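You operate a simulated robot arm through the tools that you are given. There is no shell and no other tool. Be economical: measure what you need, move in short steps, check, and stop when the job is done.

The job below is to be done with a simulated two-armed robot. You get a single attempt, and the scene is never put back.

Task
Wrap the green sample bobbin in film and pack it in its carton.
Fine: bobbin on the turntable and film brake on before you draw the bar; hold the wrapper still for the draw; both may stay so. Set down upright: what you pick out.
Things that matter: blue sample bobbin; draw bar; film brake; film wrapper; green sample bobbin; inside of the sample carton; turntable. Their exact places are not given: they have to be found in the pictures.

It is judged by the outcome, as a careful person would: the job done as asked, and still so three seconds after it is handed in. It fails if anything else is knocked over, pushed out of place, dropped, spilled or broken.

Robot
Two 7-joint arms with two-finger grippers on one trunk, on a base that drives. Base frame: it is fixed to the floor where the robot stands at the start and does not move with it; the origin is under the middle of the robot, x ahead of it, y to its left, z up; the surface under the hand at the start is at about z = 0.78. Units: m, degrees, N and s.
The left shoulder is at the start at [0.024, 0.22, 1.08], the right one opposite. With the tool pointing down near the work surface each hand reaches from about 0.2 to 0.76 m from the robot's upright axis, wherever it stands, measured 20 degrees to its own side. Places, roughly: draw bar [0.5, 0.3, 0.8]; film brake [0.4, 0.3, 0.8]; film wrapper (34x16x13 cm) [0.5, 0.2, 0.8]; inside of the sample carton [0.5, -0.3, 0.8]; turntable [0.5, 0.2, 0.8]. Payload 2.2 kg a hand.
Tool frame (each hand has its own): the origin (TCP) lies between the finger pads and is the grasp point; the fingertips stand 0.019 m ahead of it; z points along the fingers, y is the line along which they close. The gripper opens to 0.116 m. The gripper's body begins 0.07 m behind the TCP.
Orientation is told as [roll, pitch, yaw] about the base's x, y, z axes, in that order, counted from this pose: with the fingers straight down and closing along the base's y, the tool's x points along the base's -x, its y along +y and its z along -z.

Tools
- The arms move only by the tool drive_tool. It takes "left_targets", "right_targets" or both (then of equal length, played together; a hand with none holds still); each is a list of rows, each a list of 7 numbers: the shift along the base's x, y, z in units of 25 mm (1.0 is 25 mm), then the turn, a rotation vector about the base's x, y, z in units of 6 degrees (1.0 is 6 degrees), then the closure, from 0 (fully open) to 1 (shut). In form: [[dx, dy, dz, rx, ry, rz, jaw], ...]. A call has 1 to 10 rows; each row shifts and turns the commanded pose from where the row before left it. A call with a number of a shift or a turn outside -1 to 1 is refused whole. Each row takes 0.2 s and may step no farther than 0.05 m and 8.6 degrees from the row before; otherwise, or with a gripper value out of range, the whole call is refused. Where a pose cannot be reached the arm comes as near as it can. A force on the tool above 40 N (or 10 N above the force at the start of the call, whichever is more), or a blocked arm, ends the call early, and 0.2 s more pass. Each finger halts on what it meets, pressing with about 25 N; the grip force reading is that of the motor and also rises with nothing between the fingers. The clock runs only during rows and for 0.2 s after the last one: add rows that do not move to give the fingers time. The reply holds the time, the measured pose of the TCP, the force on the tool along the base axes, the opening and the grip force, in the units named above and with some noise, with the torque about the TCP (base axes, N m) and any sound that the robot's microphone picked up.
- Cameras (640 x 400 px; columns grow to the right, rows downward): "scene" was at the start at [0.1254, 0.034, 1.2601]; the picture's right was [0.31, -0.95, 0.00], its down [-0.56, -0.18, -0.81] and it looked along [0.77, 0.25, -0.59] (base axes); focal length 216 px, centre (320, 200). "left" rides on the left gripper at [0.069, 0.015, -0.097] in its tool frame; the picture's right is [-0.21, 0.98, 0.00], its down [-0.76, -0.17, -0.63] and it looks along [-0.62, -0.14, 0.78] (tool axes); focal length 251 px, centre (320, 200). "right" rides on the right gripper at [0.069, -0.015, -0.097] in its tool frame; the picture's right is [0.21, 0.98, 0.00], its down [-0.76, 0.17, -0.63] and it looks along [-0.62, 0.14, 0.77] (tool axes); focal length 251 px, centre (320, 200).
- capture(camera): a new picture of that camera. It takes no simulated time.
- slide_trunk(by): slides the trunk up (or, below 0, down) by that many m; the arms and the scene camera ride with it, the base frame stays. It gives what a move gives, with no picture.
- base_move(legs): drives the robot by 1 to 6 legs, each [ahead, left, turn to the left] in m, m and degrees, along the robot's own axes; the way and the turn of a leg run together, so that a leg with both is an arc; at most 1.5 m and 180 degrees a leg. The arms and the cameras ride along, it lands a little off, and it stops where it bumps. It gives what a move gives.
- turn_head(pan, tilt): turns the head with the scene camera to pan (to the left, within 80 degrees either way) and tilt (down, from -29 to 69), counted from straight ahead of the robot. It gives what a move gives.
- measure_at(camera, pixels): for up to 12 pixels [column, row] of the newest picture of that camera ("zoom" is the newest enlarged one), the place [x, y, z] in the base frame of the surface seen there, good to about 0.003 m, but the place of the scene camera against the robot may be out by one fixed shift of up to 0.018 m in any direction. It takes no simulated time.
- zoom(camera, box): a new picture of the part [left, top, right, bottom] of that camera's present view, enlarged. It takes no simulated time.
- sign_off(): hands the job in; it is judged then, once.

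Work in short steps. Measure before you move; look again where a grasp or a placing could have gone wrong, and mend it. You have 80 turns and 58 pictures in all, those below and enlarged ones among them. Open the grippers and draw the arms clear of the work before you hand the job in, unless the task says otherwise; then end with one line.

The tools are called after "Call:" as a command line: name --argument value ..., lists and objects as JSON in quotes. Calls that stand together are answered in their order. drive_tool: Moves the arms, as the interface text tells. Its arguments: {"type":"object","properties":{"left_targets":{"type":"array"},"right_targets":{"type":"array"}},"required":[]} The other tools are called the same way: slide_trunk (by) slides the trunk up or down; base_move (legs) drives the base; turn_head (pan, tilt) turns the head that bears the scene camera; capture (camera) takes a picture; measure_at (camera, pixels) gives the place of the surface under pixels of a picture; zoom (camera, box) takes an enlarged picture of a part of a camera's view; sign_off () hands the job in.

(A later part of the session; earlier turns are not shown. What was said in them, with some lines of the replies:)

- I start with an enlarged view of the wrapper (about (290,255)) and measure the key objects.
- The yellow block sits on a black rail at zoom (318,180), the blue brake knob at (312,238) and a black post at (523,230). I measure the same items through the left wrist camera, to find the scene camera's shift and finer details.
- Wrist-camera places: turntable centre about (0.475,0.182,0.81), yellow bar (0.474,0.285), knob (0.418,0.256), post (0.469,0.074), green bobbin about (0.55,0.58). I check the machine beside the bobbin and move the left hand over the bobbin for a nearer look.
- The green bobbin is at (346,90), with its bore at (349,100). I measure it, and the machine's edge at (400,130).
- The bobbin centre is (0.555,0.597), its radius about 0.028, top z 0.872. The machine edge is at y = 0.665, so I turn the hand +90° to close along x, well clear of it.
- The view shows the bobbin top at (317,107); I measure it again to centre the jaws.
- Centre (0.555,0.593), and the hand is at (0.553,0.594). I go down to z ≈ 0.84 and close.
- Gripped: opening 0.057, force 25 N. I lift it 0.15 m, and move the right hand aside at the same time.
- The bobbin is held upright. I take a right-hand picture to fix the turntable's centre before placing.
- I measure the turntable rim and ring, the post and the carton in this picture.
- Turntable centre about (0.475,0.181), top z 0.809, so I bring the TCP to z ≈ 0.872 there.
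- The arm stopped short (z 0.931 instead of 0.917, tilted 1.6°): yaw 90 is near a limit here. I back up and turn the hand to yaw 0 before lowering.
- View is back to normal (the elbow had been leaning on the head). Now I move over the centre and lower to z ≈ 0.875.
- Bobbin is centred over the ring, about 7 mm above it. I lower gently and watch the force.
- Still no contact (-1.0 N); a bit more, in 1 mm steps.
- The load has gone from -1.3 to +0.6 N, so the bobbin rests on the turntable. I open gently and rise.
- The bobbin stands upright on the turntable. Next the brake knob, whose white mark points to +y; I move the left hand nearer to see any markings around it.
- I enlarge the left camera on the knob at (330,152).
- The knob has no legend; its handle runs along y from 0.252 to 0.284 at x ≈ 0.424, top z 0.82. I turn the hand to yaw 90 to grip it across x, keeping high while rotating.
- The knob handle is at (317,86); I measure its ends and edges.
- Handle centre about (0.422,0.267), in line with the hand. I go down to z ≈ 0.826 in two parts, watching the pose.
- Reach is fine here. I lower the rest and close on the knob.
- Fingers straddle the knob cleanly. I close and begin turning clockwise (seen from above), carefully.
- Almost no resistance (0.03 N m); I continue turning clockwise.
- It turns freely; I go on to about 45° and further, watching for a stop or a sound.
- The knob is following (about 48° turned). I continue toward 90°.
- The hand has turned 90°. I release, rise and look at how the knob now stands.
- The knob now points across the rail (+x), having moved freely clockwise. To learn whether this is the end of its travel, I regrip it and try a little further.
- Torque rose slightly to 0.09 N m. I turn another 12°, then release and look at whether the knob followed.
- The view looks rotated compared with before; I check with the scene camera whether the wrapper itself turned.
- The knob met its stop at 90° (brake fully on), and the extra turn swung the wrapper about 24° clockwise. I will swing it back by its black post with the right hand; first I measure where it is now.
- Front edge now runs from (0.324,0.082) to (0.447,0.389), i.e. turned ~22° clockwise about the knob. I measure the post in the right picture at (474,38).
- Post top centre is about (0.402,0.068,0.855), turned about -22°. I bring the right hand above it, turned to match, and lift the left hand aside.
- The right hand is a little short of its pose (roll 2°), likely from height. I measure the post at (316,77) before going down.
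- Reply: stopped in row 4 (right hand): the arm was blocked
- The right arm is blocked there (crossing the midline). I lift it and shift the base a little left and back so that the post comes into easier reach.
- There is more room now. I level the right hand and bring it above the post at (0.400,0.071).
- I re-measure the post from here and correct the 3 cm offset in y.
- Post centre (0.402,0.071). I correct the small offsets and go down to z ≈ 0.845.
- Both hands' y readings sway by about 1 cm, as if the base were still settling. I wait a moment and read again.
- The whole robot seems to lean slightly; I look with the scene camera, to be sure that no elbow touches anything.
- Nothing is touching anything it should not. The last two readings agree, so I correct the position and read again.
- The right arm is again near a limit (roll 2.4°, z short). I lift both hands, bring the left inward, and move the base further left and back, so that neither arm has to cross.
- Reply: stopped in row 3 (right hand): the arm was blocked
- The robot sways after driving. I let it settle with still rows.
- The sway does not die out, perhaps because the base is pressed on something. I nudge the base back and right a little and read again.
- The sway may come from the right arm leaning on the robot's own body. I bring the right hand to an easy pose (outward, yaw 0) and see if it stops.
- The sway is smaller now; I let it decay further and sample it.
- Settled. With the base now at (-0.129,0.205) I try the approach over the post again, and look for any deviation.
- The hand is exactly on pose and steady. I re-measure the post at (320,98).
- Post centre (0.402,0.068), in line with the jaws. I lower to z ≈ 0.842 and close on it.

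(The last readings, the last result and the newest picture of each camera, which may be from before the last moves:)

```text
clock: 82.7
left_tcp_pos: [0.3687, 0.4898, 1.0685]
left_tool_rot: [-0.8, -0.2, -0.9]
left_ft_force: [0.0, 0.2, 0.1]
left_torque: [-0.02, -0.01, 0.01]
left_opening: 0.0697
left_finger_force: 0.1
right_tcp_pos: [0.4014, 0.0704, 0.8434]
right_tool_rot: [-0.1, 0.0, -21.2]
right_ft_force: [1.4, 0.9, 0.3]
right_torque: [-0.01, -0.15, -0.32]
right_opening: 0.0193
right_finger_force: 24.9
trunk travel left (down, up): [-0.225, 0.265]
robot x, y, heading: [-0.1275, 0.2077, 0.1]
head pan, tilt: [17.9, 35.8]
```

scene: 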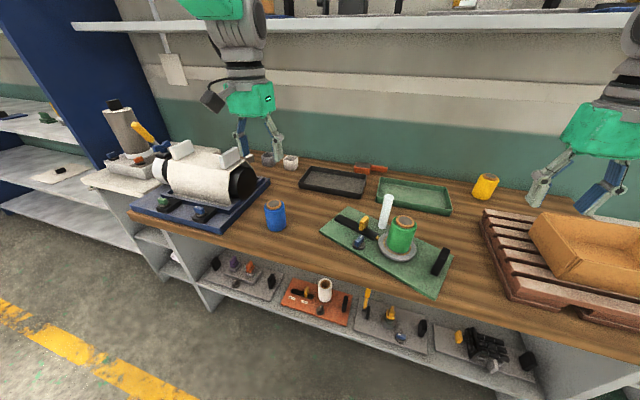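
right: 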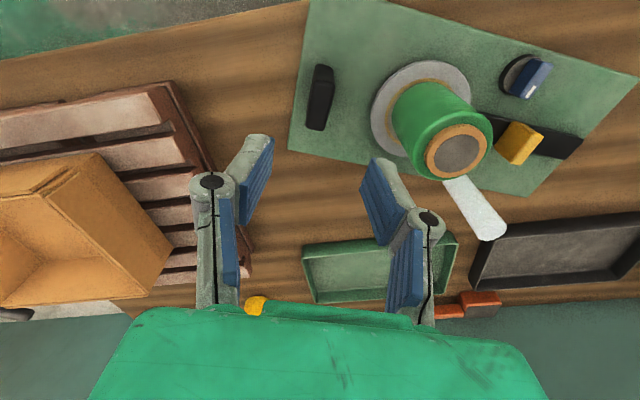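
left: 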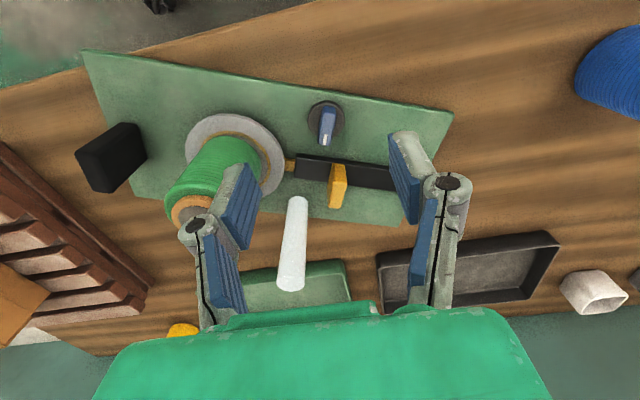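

Held (0.019 m, 25 N). I swing the wrapper back about the knob in small arc steps (half first), watching forces.

Call:
drive_tool --right_targets '[[0.376, -0.024, 0, 0, 0, 0.454, 0.95], [0.376, -0.024, 0, 0, 0, 0.454, 0.95], [0.376, 0.012, 0, 0, 0, 0.454, 0.95], [0.376, 0.012, 0, 0, 0, 0.454, 0.95], [0, 0, 0, 0, 0, 0, 0.95]]'

Call:
zoom --camera "scene" --box '[280, 160, 500, 320]'

```text
clock: 83.9
left_tcp_pos: [0.3687, 0.4891, 1.0673]
left_tool_rot: [-0.8, -0.2, -0.7]
left_ft_force: [0.2, -0.2, 0.3]
left_torque: [0.0, 0.0, 0.0]
left_opening: 0.0695
left_finger_force: 0.0
right_tcp_pos: [0.4381, 0.0689, 0.8445]
right_tool_rot: [-0.2, 0.0, -10.3]
right_ft_force: [-0.2, -1.4, 0.4]
right_torque: [0.06, 0.17, -0.39]
right_opening: 0.0193
right_finger_force: 24.8
trunk travel left (down, up): [-0.225, 0.265]
robot x, y, heading: [-0.1297, 0.2057, 0.1]
head pan, tilt: [17.9, 35.8]
```

```text
2.50 times, centred on (390, 240) of scene
```

zoom: 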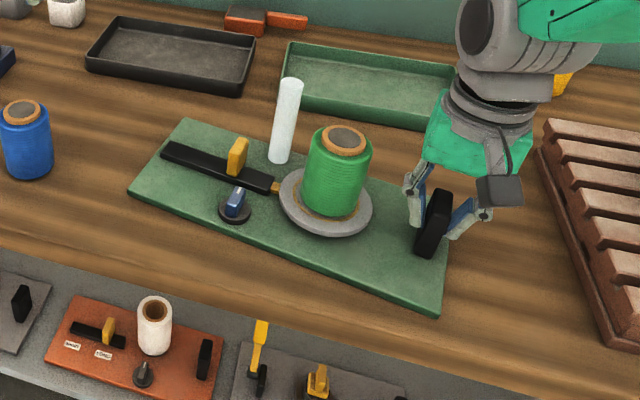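

It swings back nicely with the bobbin standing. Second half of the arc.

Call:
drive_tool --right_targets '[[0.372, 0.048, 0, 0, 0, 0.454, 0.95], [0.372, 0.048, 0, 0, 0, 0.454, 0.95], [0.368, 0.084, 0, 0, 0, 0.454, 0.95], [0.368, 0.084, 0, 0, 0, 0.454, 0.95], [0, 0, 0, 0, 0, 0, 0.95]]'

Call:
capture --camera "left"

Call:
capture --camera "scene"

```text
clock: 85.1
left_tcp_pos: [0.3704, 0.4884, 1.0667]
left_tool_rot: [-0.9, -0.1, -0.8]
left_ft_force: [-0.2, -0.9, 0.2]
left_torque: [0.01, -0.03, 0.0]
left_opening: 0.0696
left_finger_force: 0.0
right_tcp_pos: [0.4776, 0.0757, 0.8445]
right_tool_rot: [-0.1, 0.1, 0.5]
right_ft_force: [1.4, 0.2, -0.5]
right_torque: [-0.09, -0.07, -0.25]
right_opening: 0.0193
right_finger_force: 25.0
trunk travel left (down, up): [-0.225, 0.265]
robot x, y, heading: [-0.1277, 0.2025, -0.0]
head pan, tilt: [17.9, 35.8]
```

```text
14 pictures are left
```

left: 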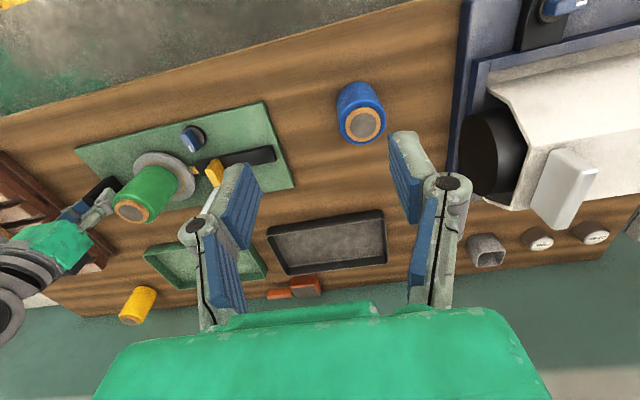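

```text
13 pictures are left
```

scene: 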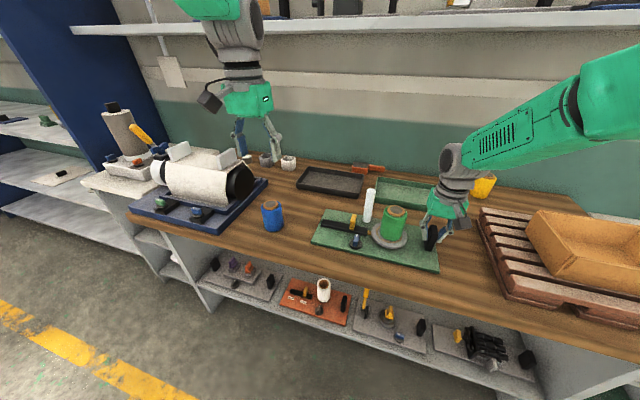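

The wrapper looks straight again. I check its corners, rail, bar and knob through the left camera.

Call:
measure_at --camera "left" --pixels '[[263, 103], [77, 149], [291, 187], [192, 137], [215, 172], [268, 155], [272, 160], [210, 163], [160, 160], [131, 210]]'

Call:
zoom --camera "left" --box '[70, 80, 310, 240]'

```text
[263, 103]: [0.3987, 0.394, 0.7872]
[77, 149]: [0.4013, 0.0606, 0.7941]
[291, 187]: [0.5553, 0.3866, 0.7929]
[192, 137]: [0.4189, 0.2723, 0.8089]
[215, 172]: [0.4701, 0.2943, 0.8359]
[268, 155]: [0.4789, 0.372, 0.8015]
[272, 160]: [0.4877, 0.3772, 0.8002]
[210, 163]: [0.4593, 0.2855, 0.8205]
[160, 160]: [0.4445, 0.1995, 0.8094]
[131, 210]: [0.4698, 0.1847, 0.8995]
```

```text
2.50 times, centred on (190, 160) of left
```

zoom: 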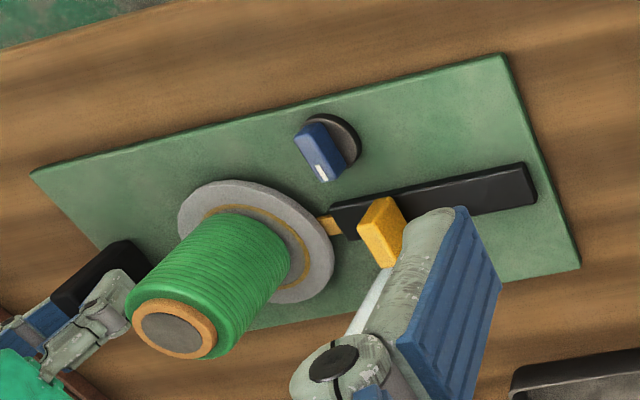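

The wrapper is back within a few mm (front edge x 0.399–0.401, original ~0.40). The right hand keeps hold of the post; I bring the left hand over the bar at about (0.472,0.288).

Call:
drive_tool --left_targets '[[0.4, -0.8, 0, 0.13, 0, 0.13, 0.5], [0.4, -0.8, 0, 0, 0, 0, 0.57], [0.4, -0.8, 0, 0, 0, 0, 0.57], [0.4, -0.8, -0.3, 0, 0, 0, 0.57], [0.4, -0.8, -0.5, 0, 0, 0, 0.57], [0.4, -0.8, -0.5, 0, 0, 0, 0.57], [0.4, -0.8, -0.5, 0, 0, 0, 0.57], [0.4, -0.8, -0.5, 0, 0, 0, 0.57], [0.5, -0.8, -0.8, 0, 0, 0, 0.57], [0.4, -0.8, -0.8, 0, 0, 0, 0.57]]'

Call:
drive_tool --left_targets '[[0, 0, 0, 0, 0, 0, 0.57], [0, 0, 0, 0, 0, 0, 0.57]]'

Call:
capture --camera "left"

```text
clock: 87.3
left_tcp_pos: [0.4739, 0.2899, 0.9699]
left_tool_rot: [0.1, -0.1, 0.0]
left_ft_force: [0.2, 0.4, 0.3]
left_torque: [0.0, 0.02, -0.01]
left_opening: 0.0501
left_finger_force: 0.1
right_tcp_pos: [0.4778, 0.0755, 0.8438]
right_tool_rot: [-0.1, 0.1, 0.6]
right_ft_force: [1.8, 1.2, 1.0]
right_torque: [-0.08, 0.18, -0.29]
right_opening: 0.0191
right_finger_force: 24.6
trunk travel left (down, up): [-0.225, 0.265]
robot x, y, heading: [-0.1277, 0.206, 0.2]
head pan, tilt: [17.9, 35.8]
```

```text
clock: 87.9
left_tcp_pos: [0.4735, 0.2896, 0.9705]
left_tool_rot: [0.2, -0.1, -0.1]
left_ft_force: [0.4, -0.2, 0.3]
left_torque: [0.03, 0.01, -0.01]
left_opening: 0.0502
left_finger_force: 0.0
right_tcp_pos: [0.4773, 0.0757, 0.8451]
right_tool_rot: [-0.1, 0.0, 0.6]
right_ft_force: [0.1, -0.6, 0.7]
right_torque: [-0.02, 0.18, -0.05]
right_opening: 0.0191
right_finger_force: 24.7
trunk travel left (down, up): [-0.225, 0.265]
robot x, y, heading: [-0.1298, 0.2058, 0.1]
head pan, tilt: [17.9, 35.8]
```

```text
11 pictures are left
```

left: 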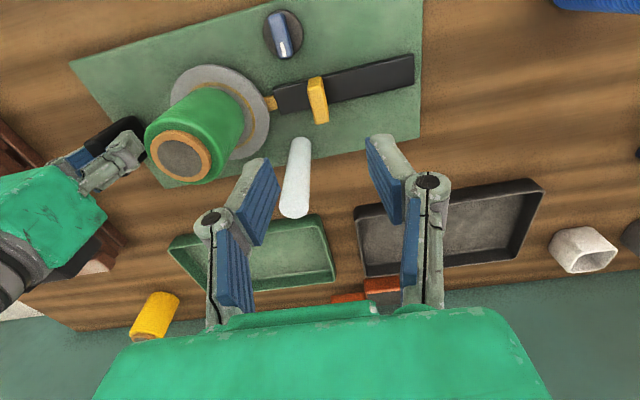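

The bar is at (318,100) and the white roll at (297,175). I measure both.

Call:
measure_at --camera "left" --pixels '[[320, 103], [314, 85], [321, 120], [310, 100], [327, 100], [297, 150], [294, 212], [306, 200], [285, 95], [405, 75]]'

```text
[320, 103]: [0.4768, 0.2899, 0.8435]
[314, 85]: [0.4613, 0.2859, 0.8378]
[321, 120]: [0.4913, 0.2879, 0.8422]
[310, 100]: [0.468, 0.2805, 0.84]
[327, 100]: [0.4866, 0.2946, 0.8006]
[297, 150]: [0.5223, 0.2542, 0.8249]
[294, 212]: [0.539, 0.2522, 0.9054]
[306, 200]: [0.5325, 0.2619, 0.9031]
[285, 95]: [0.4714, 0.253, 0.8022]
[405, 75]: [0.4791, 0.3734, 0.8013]
```

Bar centre (0.477,0.287), z 0.80–0.843; the roll is clear at x > 0.52. I lower to z ≈ 0.832 and close on the bar.

Call:
drive_tool --left_targets '[[0, -0.1, -1, 0, 0, 0, 0.57], [0, 0, -1, 0, 0, 0, 0.57], [0, 0, -1, 0, 0, 0, 0.57], [0, 0, -1, 0, 0, 0, 0.57], [0, 0, -1, 0, 0, 0, 0.57], [0, 0, -0.45, 0, 0, 0, 0.57], [0, 0, 0, 0, 0, 0, 0.57]]'

Call:
drive_tool --left_targets '[[0, 0, 0, 0, 0, 0, 0.75], [0, 0, 0, 0, 0, 0, 0.85], [0, 0, 0, 0, 0, 0, 0.95], [0, 0, 0, 0, 0, 0, 0.95]]'

```text
clock: 89.5
left_tcp_pos: [0.471, 0.285, 0.8353]
left_tool_rot: [0.1, -0.1, -0.1]
left_ft_force: [-0.3, 0.3, -0.2]
left_torque: [-0.02, 0.01, 0.0]
left_opening: 0.0496
left_finger_force: 0.0
right_tcp_pos: [0.4772, 0.075, 0.8451]
right_tool_rot: [-0.1, 0.0, 0.6]
right_ft_force: [1.3, -0.5, 0.3]
right_torque: [-0.04, -0.06, -0.17]
right_opening: 0.0193
right_finger_force: 25.4
trunk travel left (down, up): [-0.225, 0.265]
robot x, y, heading: [-0.1305, 0.2072, -0.1]
head pan, tilt: [17.9, 35.8]
```

```text
clock: 90.5
left_tcp_pos: [0.4719, 0.2842, 0.8352]
left_tool_rot: [0.0, -0.1, 0.0]
left_ft_force: [0.2, 2.0, 0.6]
left_torque: [0.04, -0.03, 0.21]
left_opening: 0.015
left_finger_force: 24.7
right_tcp_pos: [0.4781, 0.0757, 0.8443]
right_tool_rot: [0.0, 0.1, 0.5]
right_ft_force: [0.0, -0.6, -0.3]
right_torque: [-0.07, -0.01, -0.11]
right_opening: 0.0191
right_finger_force: 24.8
trunk travel left (down, up): [-0.225, 0.265]
robot x, y, heading: [-0.1299, 0.2079, 0.0]
head pan, tilt: [17.9, 35.8]
```

Bar gripped (0.015 m). I draw it away from the turntable (+y) gently while the right hand holds the post.

Call:
drive_tool --left_targets '[[0, 0.3, 0, 0, 0, 0, 0.95], [0, 0.4, 0, 0, 0, 0, 0.95], [0, 0.4, 0, 0, 0, 0, 0.95], [0, 0, 0, 0, 0, 0, 0.95]]'

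Call:
zoom --camera "scene" --box '[290, 180, 470, 300]'

```text
clock: 91.5
left_tcp_pos: [0.4714, 0.3145, 0.8352]
left_tool_rot: [0.1, -0.3, 0.0]
left_ft_force: [0.9, -0.5, 9.4]
left_torque: [-0.04, 0.65, 0.13]
left_opening: 0.0148
left_finger_force: 25.0
right_tcp_pos: [0.4773, 0.0754, 0.8452]
right_tool_rot: [-0.2, 0.1, 0.7]
right_ft_force: [-0.6, 5.0, -1.6]
right_torque: [0.21, 0.15, -0.19]
right_opening: 0.0191
right_finger_force: 25.1
trunk travel left (down, up): [-0.225, 0.265]
robot x, y, heading: [-0.1244, 0.2096, 0.0]
head pan, tilt: [17.9, 35.8]
```

```text
3.33 times, centred on (380, 240) of scene
```

zoom: 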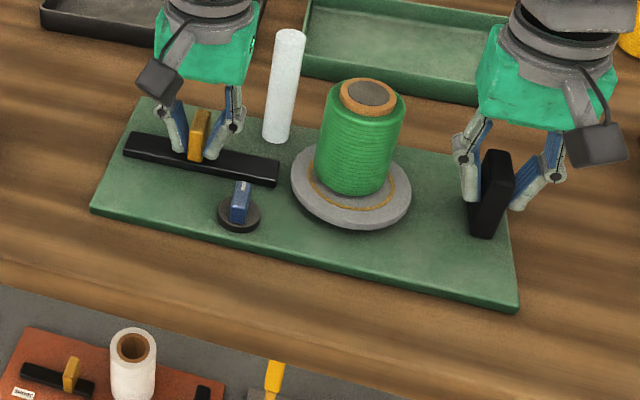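

The bar slides with some drag, and the right hand feels 5 N and stays put. I carry on toward the rail's far end.

Call:
drive_tool --left_targets '[[0, 0.4, 0, 0, 0, 0, 0.95], [0, 0.4, 0, 0, 0, 0, 0.95], [0, 0.4, 0, 0, 0, 0, 0.95], [0, 0, 0, 0, 0, 0, 0.95]]'

```text
clock: 92.5
left_tcp_pos: [0.4706, 0.3464, 0.8355]
left_tool_rot: [0.0, 0.0, 0.0]
left_ft_force: [3.3, -0.7, 7.9]
left_torque: [0.01, -0.56, 0.25]
left_opening: 0.0149
left_finger_force: 25.5
right_tcp_pos: [0.4766, 0.0747, 0.845]
right_tool_rot: [-0.2, 0.0, 0.6]
right_ft_force: [-1.0, 3.8, 0.4]
right_torque: [0.13, 0.28, 0.1]
right_opening: 0.0193
right_finger_force: 24.6
trunk travel left (down, up): [-0.225, 0.265]
robot x, y, heading: [-0.125, 0.2033, 0.2]
head pan, tilt: [17.9, 35.8]
```

Now at y = 0.346; the rail ends near 0.38. I continue in smaller steps to feel for the stop.

Call:
drive_tool --left_targets '[[0, 0.2, 0, 0, 0, 0, 0.95], [0, 0.2, 0, 0, 0, 0, 0.95], [0, 0.2, 0, 0, 0, 0, 0.95], [0, 0.2, 0, 0, 0, 0, 0.95], [0, 0, 0, 0, 0, 0, 0.95]]'

Call:
zoom --camera "scene" --box '[290, 180, 470, 300]'

```text
clock: 93.7
left_tcp_pos: [0.4691, 0.3636, 0.8352]
left_tool_rot: [0.1, -0.2, 0.0]
left_ft_force: [4.1, -0.9, 8.7]
left_torque: [-0.04, 0.29, 0.21]
left_opening: 0.0146
left_finger_force: 24.8
right_tcp_pos: [0.4768, 0.0752, 0.845]
right_tool_rot: [-0.1, -0.1, 0.5]
right_ft_force: [-0.8, 3.3, 0.7]
right_torque: [0.1, 0.04, -0.05]
right_opening: 0.019
right_finger_force: 24.7
trunk travel left (down, up): [-0.225, 0.265]
robot x, y, heading: [-0.1234, 0.2057, -0.1]
head pan, tilt: [17.9, 35.8]
```

```text
3.33 times, centred on (380, 240) of scene
```

zoom: 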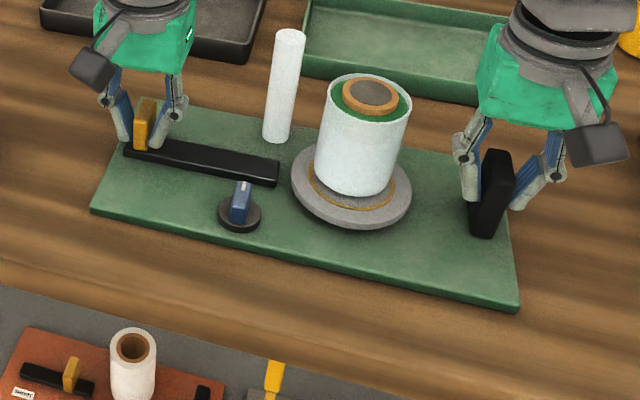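

The bobbin is now wrapped in white film and the bar is at its end. I release the bar and lift the left hand away first, then release the post.

Call:
drive_tool --left_targets '[[0, 0, 0, 0, 0, 0, 0.8], [0, 0, 0, 0, 0, 0, 0.65], [0, 0, 0, 0, 0, 0, 0.6], [0, 0, 1, 0, 0, 0, 0.6], [0, 0, 1, 0, 0, 0, 0.6], [0, 0, 1, 0, 0, 0, 0.6], [0, 0, 1, 0, 0, 0, 0.6], [0, 0.5, 1, 0, 0, 0, 0.6], [-0.5, 1, 1, 0, 0, 0, 0.6], [-0.5, 1, 1, 0, 0, 0, 0.6]]'

Call:
drive_tool --right_targets '[[0, 0, 0, 0, 0, 0, 0.8], [0, 0, 0, 0, 0, 0, 0.65], [0, 0, 0, 0, 0, 0, 0.57], [0, 0, 1, 0, 0, 0, 0.57], [0, 0, 1, 0, 0, 0, 0.57], [0, 0, 1, 0, 0, 0, 0.57], [0, 0, 1, 0, 0, 0, 0.4], [0, 0, 1, 0, 0, 0, 0.3], [0, 0, 1, 0, 0, 0, 0.2], [0, 0, 0, 0, 0, 0, 0.2]]'

Call:
capture --camera "right"

```text
clock: 95.9
left_tcp_pos: [0.4433, 0.4279, 1.0087]
left_tool_rot: [0.0, -0.2, -0.1]
left_ft_force: [0.1, 0.6, 0.1]
left_torque: [0.0, -0.01, 0.01]
left_opening: 0.0465
left_finger_force: 0.0
right_tcp_pos: [0.4767, 0.0766, 0.8446]
right_tool_rot: [-0.2, 0.1, 0.6]
right_ft_force: [0.2, -1.9, 0.2]
right_torque: [0.15, 0.32, 0.13]
right_opening: 0.0191
right_finger_force: 24.8
trunk travel left (down, up): [-0.225, 0.265]
robot x, y, heading: [-0.1281, 0.2074, -0.0]
head pan, tilt: [17.9, 35.8]
```

```text
clock: 98.1
left_tcp_pos: [0.4463, 0.4281, 1.0093]
left_tool_rot: [0.0, -0.1, -0.1]
left_ft_force: [0.3, 0.2, -0.1]
left_torque: [0.01, -0.01, -0.03]
left_opening: 0.0464
left_finger_force: 0.1
right_tcp_pos: [0.4774, 0.0764, 0.9957]
right_tool_rot: [0.0, 0.1, 0.6]
right_ft_force: [0.7, 0.0, -0.6]
right_torque: [-0.02, 0.01, -0.02]
right_opening: 0.0927
right_finger_force: 0.0
trunk travel left (down, up): [-0.225, 0.265]
robot x, y, heading: [-0.1297, 0.2062, -0.1]
head pan, tilt: [17.9, 35.8]
```

```text
8 pictures are left
```

right: 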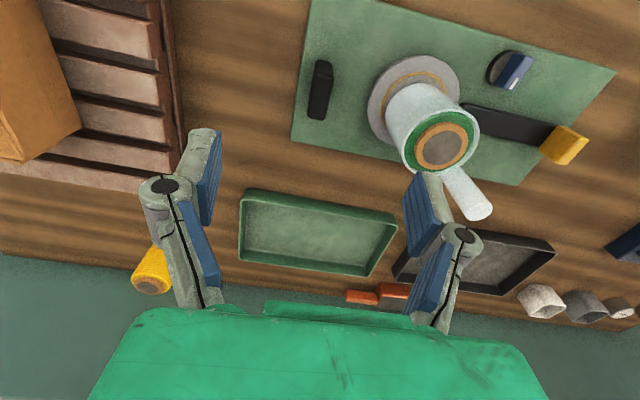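

Wrapped bobbin at (442,147). I measure it for the right-hand pick.

Call:
measure_at --camera "right" --pixels '[[442, 147], [405, 150], [478, 130], [445, 170], [436, 120], [402, 105], [462, 105], [310, 95], [470, 195]]'

```text
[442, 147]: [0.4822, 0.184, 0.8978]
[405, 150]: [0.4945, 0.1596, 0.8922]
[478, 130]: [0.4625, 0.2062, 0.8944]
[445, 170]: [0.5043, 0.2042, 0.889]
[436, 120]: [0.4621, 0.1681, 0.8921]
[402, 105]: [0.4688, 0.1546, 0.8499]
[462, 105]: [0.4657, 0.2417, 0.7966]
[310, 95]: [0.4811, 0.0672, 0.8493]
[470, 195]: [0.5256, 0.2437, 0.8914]
```

Centre about (0.479,0.184), top 0.898. I move the right hand over it at this height and lower to z ≈ 0.87.

Call:
drive_tool --right_targets '[[0, 0.85, 0, 0, 0, -0.1, 0.2], [0.05, 0.85, 0, 0, 0, 0, 0.2], [0, 0.85, 0, 0, 0, 0, 0.2], [0, 0.85, 0, 0, 0, 0, 0.2], [0, 0.87, 0, 0, 0, 0, 0.2], [0, 0, 0, 0, 0, 0, 0.2], [0, 0, 0, 0, 0, 0, 0.2]]'

Call:
capture --camera "right"

```text
clock: 99.7
left_tcp_pos: [0.4449, 0.4285, 1.0091]
left_tool_rot: [0.0, -0.1, -0.1]
left_ft_force: [-0.2, 0.1, -0.4]
left_torque: [-0.04, -0.03, 0.04]
left_opening: 0.0465
left_finger_force: 0.0
right_tcp_pos: [0.479, 0.1808, 0.9969]
right_tool_rot: [0.0, 0.1, -0.4]
right_ft_force: [-0.5, -0.2, 0.6]
right_torque: [-0.02, -0.01, 0.0]
right_opening: 0.0932
right_finger_force: 0.0
trunk travel left (down, up): [-0.225, 0.265]
robot x, y, heading: [-0.1277, 0.2082, -0.1]
head pan, tilt: [17.9, 35.8]
```

```text
7 pictures are left
```

right: 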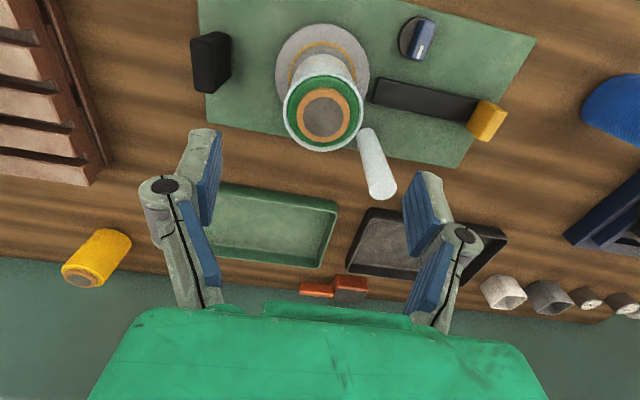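

Pose holds well. I measure the top once more and descend.

Call:
measure_at --camera "right" --pixels '[[323, 118], [290, 120], [357, 114], [323, 143], [372, 150]]'

Call:
drive_tool --right_targets '[[0, 0, -1, 0, 0, 0, 0.2], [0, 0, -1, 0, 0, 0, 0.2], [0, 0, -1, 0, 0, 0, 0.2], [0, 0, 0, 0, 0, 0, 0.2]]'

```text
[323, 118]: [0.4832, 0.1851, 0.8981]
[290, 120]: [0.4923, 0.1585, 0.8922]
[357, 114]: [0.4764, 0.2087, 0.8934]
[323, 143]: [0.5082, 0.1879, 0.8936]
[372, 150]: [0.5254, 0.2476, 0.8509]
```

```text
clock: 100.7
left_tcp_pos: [0.4451, 0.4281, 1.0084]
left_tool_rot: [0.0, -0.1, 0.0]
left_ft_force: [0.3, -0.4, -0.1]
left_torque: [0.02, -0.02, -0.03]
left_opening: 0.0466
left_finger_force: 0.1
right_tcp_pos: [0.4796, 0.1826, 0.9193]
right_tool_rot: [0.0, 0.1, -0.2]
right_ft_force: [-0.8, 0.3, 0.0]
right_torque: [-0.01, 0.01, -0.02]
right_opening: 0.0929
right_finger_force: 0.1
trunk travel left (down, up): [-0.225, 0.265]
robot x, y, heading: [-0.1239, 0.2075, 0.1]
head pan, tilt: [17.9, 35.8]
```

Aligned within 2 mm. I go down the rest and close.

Call:
drive_tool --right_targets '[[0, 0.04, -1, 0, 0, 0, 0.2], [0, 0, -0.95, 0, 0, 0, 0.2], [0, 0, 0, 0, 0, 0, 0.2], [0, 0, 0, 0, 0, 0, 0.35], [0, 0, 0, 0, 0, 0, 0.5], [0, 0, 0, 0, 0, 0, 0.75], [0, 0, 0, 0, 0, 0, 0.75], [0, 0, 0, 0, 0, 0, 0.75]]'

```text
clock: 102.5
left_tcp_pos: [0.4449, 0.4285, 1.0077]
left_tool_rot: [0.0, -0.1, 0.0]
left_ft_force: [-0.4, -0.1, -1.4]
left_torque: [0.01, 0.02, -0.01]
left_opening: 0.0465
left_finger_force: 0.1
right_tcp_pos: [0.4791, 0.1845, 0.8706]
right_tool_rot: [-0.2, 0.2, 0.0]
right_ft_force: [0.5, -0.3, 0.7]
right_torque: [0.01, 0.0, 0.01]
right_opening: 0.0582
right_finger_force: 25.6
trunk travel left (down, up): [-0.225, 0.265]
robot x, y, heading: [-0.1289, 0.2065, 0.1]
head pan, tilt: [17.9, 35.8]
```

Gripped (0.058 m). I lift straight up, then carry it over toward the carton.

Call:
drive_tool --right_targets '[[0, 0, 0.5, 0, 0, 0, 0.75], [0, 0, 1, 0, 0, 0, 0.75], [0, 0, 1, 0, 0, 0, 0.75], [0, 0, 1, 0, 0, 0, 0.75], [0, 0, 1, 0, 0, 0, 0.75], [0, 0, 1, 0, 0, 0, 0.75], [0, -0.7, 0, 0, 0, 0, 0.75], [0, -1, 0, 0, 0, 0, 0.75], [0, -1, 0, 0, 0, 0, 0.75], [0, -1, 0, 0, 0, 0, 0.75]]'

Call:
drive_tool --right_targets '[[0, -1, 0, 0, 0, 0, 0.75], [0, -1, 0, 0, 0, 0, 0.75], [0.1, -1, 0, 0, 0, 0, 0.75], [0.2, -1, 0, 0, 0, 0, 0.75], [0.2, -1, 0, 0, 0, 0, 0.75], [0.2, -1, 0, 0, 0, 0, 0.75], [0.2, -1, 0, 0, 0, 0, 0.75], [0, -1, 0, 0, 0, 0, 0.75], [0, -1, 0, 0, 0, 0, 0.75], [0, 0, 0, 0, 0, 0, 0.75]]'

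Call:
capture --camera "right"

```text
clock: 104.7
left_tcp_pos: [0.4447, 0.4263, 1.0089]
left_tool_rot: [0.0, -0.2, 0.0]
left_ft_force: [0.8, -0.3, 0.4]
left_torque: [0.07, 0.02, -0.01]
left_opening: 0.0464
left_finger_force: 0.1
right_tcp_pos: [0.4767, 0.0905, 1.0082]
right_tool_rot: [-0.1, 0.0, 0.1]
right_ft_force: [0.4, -1.1, -1.6]
right_torque: [-0.01, 0.02, -0.01]
right_opening: 0.0582
right_finger_force: 25.2
trunk travel left (down, up): [-0.225, 0.265]
robot x, y, heading: [-0.1279, 0.2046, -0.3]
head pan, tilt: [17.9, 35.8]
```

```text
clock: 106.9
left_tcp_pos: [0.446, 0.4262, 1.0094]
left_tool_rot: [0.0, -0.1, -0.2]
left_ft_force: [-0.8, 0.8, 0.0]
left_torque: [0.03, 0.01, -0.02]
left_opening: 0.0466
left_finger_force: 0.0
right_tcp_pos: [0.5018, -0.1355, 1.007]
right_tool_rot: [0.0, 0.1, 0.0]
right_ft_force: [-0.3, -0.6, -1.5]
right_torque: [0.01, -0.01, 0.0]
right_opening: 0.058
right_finger_force: 24.7
trunk travel left (down, up): [-0.225, 0.265]
robot x, y, heading: [-0.1298, 0.2075, -0.3]
head pan, tilt: [17.9, 35.8]
```

```text
6 pictures are left
```

right: 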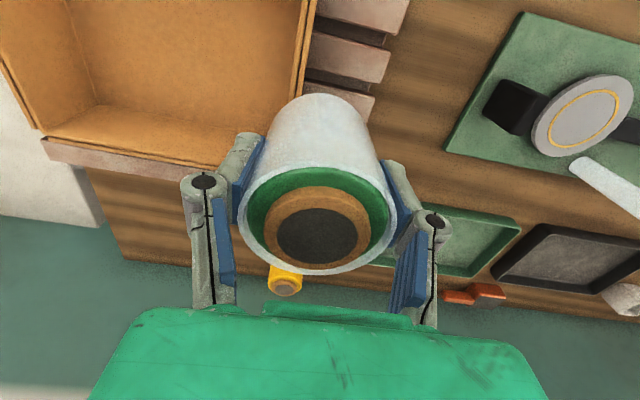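

The bobbin's base is at about z 0.946, above the rim. I measure the carton's rim and floor here.

Call:
measure_at --camera "right" --pixels '[[230, 161], [45, 130], [308, 60], [314, 10], [180, 60], [230, 20], [95, 105], [225, 115], [5, 60], [60, 5], [285, 60]]'

```text
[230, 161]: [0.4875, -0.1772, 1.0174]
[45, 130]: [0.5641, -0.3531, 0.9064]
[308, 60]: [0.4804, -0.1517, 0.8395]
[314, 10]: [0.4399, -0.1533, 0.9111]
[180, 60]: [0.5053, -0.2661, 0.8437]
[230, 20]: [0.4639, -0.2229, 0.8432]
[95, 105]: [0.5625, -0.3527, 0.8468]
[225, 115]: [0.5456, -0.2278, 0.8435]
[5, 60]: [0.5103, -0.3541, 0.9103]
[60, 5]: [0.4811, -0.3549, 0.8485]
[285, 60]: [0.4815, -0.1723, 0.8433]
```

Inside spans y −0.155…−0.353, back wall x 0.565, floor z 0.8435. I move to (0.492,−0.255) and lower to just above the floor.

Call:
drive_tool --right_targets '[[-0.1, -0.95, 0, 0, 0, 0, 0.75], [-0.1, -0.95, 0, 0, 0, 0, 0.75], [-0.1, -0.95, 0, 0, 0, 0, 0.75], [-0.1, -0.95, 0, 0, 0, 0, 0.75], [0, -0.98, 0, 0, 0, 0, 0.75], [0, 0, -0.9, 0, 0, 0, 0.75], [0, 0, 0, 0, 0, 0, 0.75]]'

Call:
turn_head --pan -30 --tilt 36

Call:
capture --camera "scene"

```text
clock: 108.5
left_tcp_pos: [0.4447, 0.4264, 1.0091]
left_tool_rot: [0.0, 0.0, -0.1]
left_ft_force: [0.8, -0.5, -0.1]
left_torque: [-0.02, -0.03, -0.04]
left_opening: 0.0463
left_finger_force: 0.0
right_tcp_pos: [0.4906, -0.2547, 0.9866]
right_tool_rot: [-0.1, 0.0, -0.1]
right_ft_force: [-1.1, -0.4, -0.3]
right_torque: [0.0, -0.01, -0.01]
right_opening: 0.0581
right_finger_force: 24.5
trunk travel left (down, up): [-0.225, 0.265]
robot x, y, heading: [-0.1278, 0.209, -0.0]
head pan, tilt: [17.9, 35.8]
```

```text
clock: 109.6
left_tcp_pos: [0.4459, 0.4256, 1.0097]
left_tool_rot: [0.0, -0.1, -0.1]
left_ft_force: [0.2, 0.7, 0.0]
left_torque: [0.02, -0.01, -0.03]
left_opening: 0.0463
left_finger_force: 0.0
right_tcp_pos: [0.4912, -0.2556, 0.9854]
right_tool_rot: [0.0, 0.0, 0.0]
right_ft_force: [1.5, -0.5, -1.7]
right_torque: [-0.03, 0.01, 0.0]
right_opening: 0.058
right_finger_force: 25.2
trunk travel left (down, up): [-0.225, 0.265]
robot x, y, heading: [-0.1253, 0.2018, -0.1]
head pan, tilt: [-30.0, 36.0]
```

```text
5 pictures are left
```

scene: 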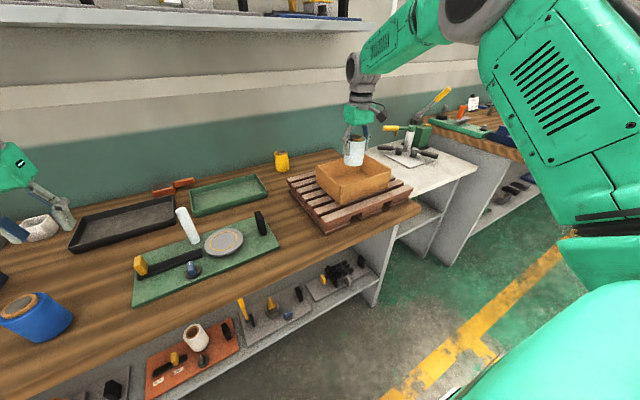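

The bobbin hangs above the carton. I check the front rim's place before lowering.

Call:
measure_at --camera "scene" --pixels '[[316, 168], [337, 188], [336, 198], [390, 172], [365, 178], [325, 165]]'

Call:
drive_tool --right_targets '[[0, 0, -1, 0, 0, 0, 0.75], [0, 0, -1, 0, 0, 0, 0.75], [0, 0, -0.8, 0, 0, 0, 0.75], [0, 0, 0, 0, 0, 0, 0.75]]'

```text
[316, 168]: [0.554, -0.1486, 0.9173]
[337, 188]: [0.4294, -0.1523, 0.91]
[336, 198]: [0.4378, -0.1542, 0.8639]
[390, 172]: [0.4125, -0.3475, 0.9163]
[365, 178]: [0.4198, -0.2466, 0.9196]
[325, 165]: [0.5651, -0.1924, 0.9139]
```

```text
clock: 110.6
left_tcp_pos: [0.4453, 0.4254, 1.0095]
left_tool_rot: [0.1, -0.1, -0.1]
left_ft_force: [0.5, 0.4, -0.4]
left_torque: [0.03, -0.03, -0.02]
left_opening: 0.0463
left_finger_force: 0.1
right_tcp_pos: [0.4879, -0.2538, 0.9152]
right_tool_rot: [0.0, 0.1, 0.0]
right_ft_force: [-0.4, 0.1, -1.9]
right_torque: [0.0, 0.0, 0.01]
right_opening: 0.058
right_finger_force: 25.9
trunk travel left (down, up): [-0.225, 0.265]
robot x, y, heading: [-0.1306, 0.2077, -0.1]
head pan, tilt: [-30.0, 36.0]
```

The carton spans x 0.42–0.565, so I am central. I lower the last centimetre gently.

Call:
drive_tool --right_targets '[[0, 0, -0.12, 0, 0, 0, 0.75], [0, 0, -0.12, 0, 0, 0, 0.75], [0, 0, -0.1, 0, 0, 0, 0.75], [0, 0, -0.06, 0, 0, 0, 0.75], [0, 0, 0, 0, 0, 0, 0.75]]'

```text
clock: 111.8
left_tcp_pos: [0.4452, 0.4263, 1.0091]
left_tool_rot: [0.1, -0.1, -0.1]
left_ft_force: [-0.1, 0.6, 0.6]
left_torque: [0.0, 0.01, 0.01]
left_opening: 0.0461
left_finger_force: 0.1
right_tcp_pos: [0.4901, -0.2563, 0.9064]
right_tool_rot: [-0.1, 0.0, 0.1]
right_ft_force: [0.3, -0.2, -2.1]
right_torque: [-0.02, -0.01, 0.0]
right_opening: 0.0582
right_finger_force: 25.0
trunk travel left (down, up): [-0.225, 0.265]
robot x, y, heading: [-0.1265, 0.2044, 0.2]
head pan, tilt: [-30.0, 36.0]
```

Not yet in contact (−2.1 N); a few more 1 mm steps.

Call:
drive_tool --right_targets '[[0, 0, -0.04, 0, 0, 0, 0.75], [0, 0, -0.04, 0, 0, 0, 0.75], [0, 0, 0, 0, 0, 0, 0.75]]'

```text
clock: 112.6
left_tcp_pos: [0.4442, 0.4258, 1.0086]
left_tool_rot: [0.1, -0.1, -0.1]
left_ft_force: [0.0, -0.1, -0.1]
left_torque: [0.03, 0.01, -0.04]
left_opening: 0.0463
left_finger_force: 0.1
right_tcp_pos: [0.4894, -0.2551, 0.905]
right_tool_rot: [-0.1, -0.2, 0.1]
right_ft_force: [-0.6, -2.5, 7.7]
right_torque: [-0.2, 0.26, 0.06]
right_opening: 0.0585
right_finger_force: 25.0
trunk travel left (down, up): [-0.225, 0.265]
robot x, y, heading: [-0.1325, 0.2034, -0.0]
head pan, tilt: [-30.0, 36.0]
```

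Contact with the floor (+7.7 N). I open gently, rise and look.

Call:
drive_tool --right_targets '[[0, 0, 0.02, 0, 0, 0, 0.45], [0, 0, 0, 0, 0, 0, 0.35], [0, 0, 0, 0, 0, 0, 0.25], [0, 0, 0, 0, 0, 0, 0.25], [0, 0, 1, 0, 0, 0, 0.25], [0, 0, 1, 0, 0, 0, 0.25], [0, 0, 1, 0, 0, 0, 0.25], [0, 0, 1, 0, 0, 0, 0.25], [0, 0, 1, 0, 0, 0, 0.25], [0, 0, 1, 0, 0, 0, 0.25]]'

Call:
capture --camera "right"

Call:
capture --camera "scene"

```text
clock: 114.8
left_tcp_pos: [0.4449, 0.4273, 1.0091]
left_tool_rot: [0.2, -0.1, -0.1]
left_ft_force: [0.0, -0.2, 0.5]
left_torque: [0.0, 0.0, 0.03]
left_opening: 0.0462
left_finger_force: 0.1
right_tcp_pos: [0.4894, -0.2551, 1.0568]
right_tool_rot: [-0.1, 0.1, 0.0]
right_ft_force: [-0.4, -0.5, 0.1]
right_torque: [0.02, 0.01, 0.02]
right_opening: 0.0872
right_finger_force: 0.1
trunk travel left (down, up): [-0.225, 0.265]
robot x, y, heading: [-0.1294, 0.2064, 0.3]
head pan, tilt: [-30.0, 36.0]
```

```text
4 pictures are left
```

right: 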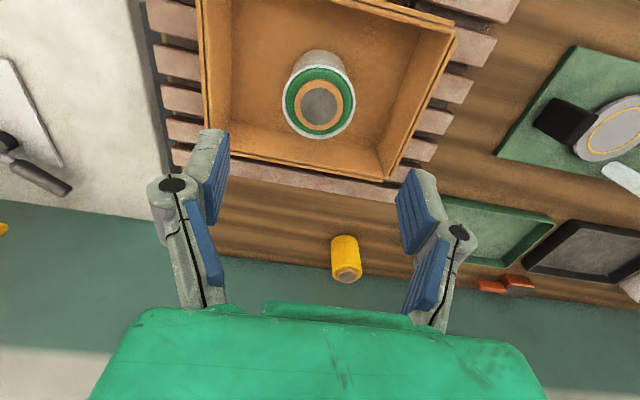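

```text
3 pictures are left
```

scene: 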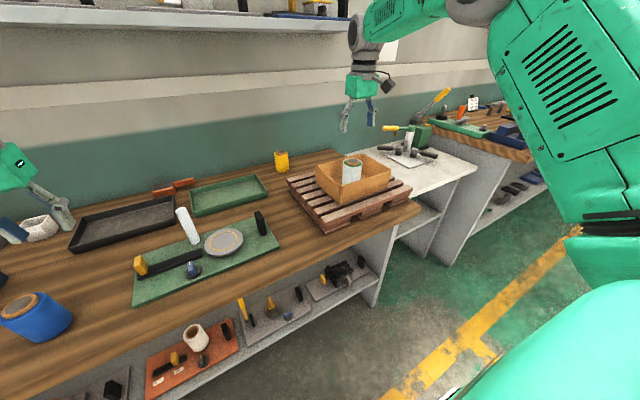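

The wrapped bobbin stands upright in the carton, and everything else is in place. I open both grippers, raise the arms clear, and hand in.

Call:
drive_tool --right_targets '[[0, 0, 1, 0, 0, 0, 0], [-0.5, 0, 1, 0, 0, 0, 0], [-0.5, 0, 0.5, 0, 0, 0, 0], [0, 0, 0, 0, 0, 0, 0]]' --left_targets '[[0, 0, 1, 0, 0, 0, 0.2], [-0.5, 0, 1, 0, 0, 0, 0], [-0.5, 0, 0.5, 0, 0, 0, 0], [0, 0, 0, 0, 0, 0, 0]]'

Call:
sign_off

```text
clock: 115.8
left_tcp_pos: [0.42, 0.4251, 1.0719]
left_tool_rot: [0.1, -0.1, -0.1]
left_ft_force: [0.2, -0.4, -0.2]
left_torque: [0.02, 0.02, 0.01]
left_opening: 0.1159
left_finger_force: 0.1
right_tcp_pos: [0.4646, -0.2565, 1.115]
right_tool_rot: [-0.1, 0.1, 0.0]
right_ft_force: [-0.2, -1.2, -0.7]
right_torque: [0.0, 0.01, 0.03]
right_opening: 0.1159
right_finger_force: 0.1
trunk travel left (down, up): [-0.225, 0.265]
robot x, y, heading: [-0.1264, 0.2032, 0.0]
head pan, tilt: [-30.0, 36.0]
```

```text
The job is handed in.
```

The green bobbin is wrapped in film and stands upright in its carton, but before the draw I over-turned the brake knob, which swung the wrapper about 22°; I swung it back to within a few millimetres and held it still for the draw.
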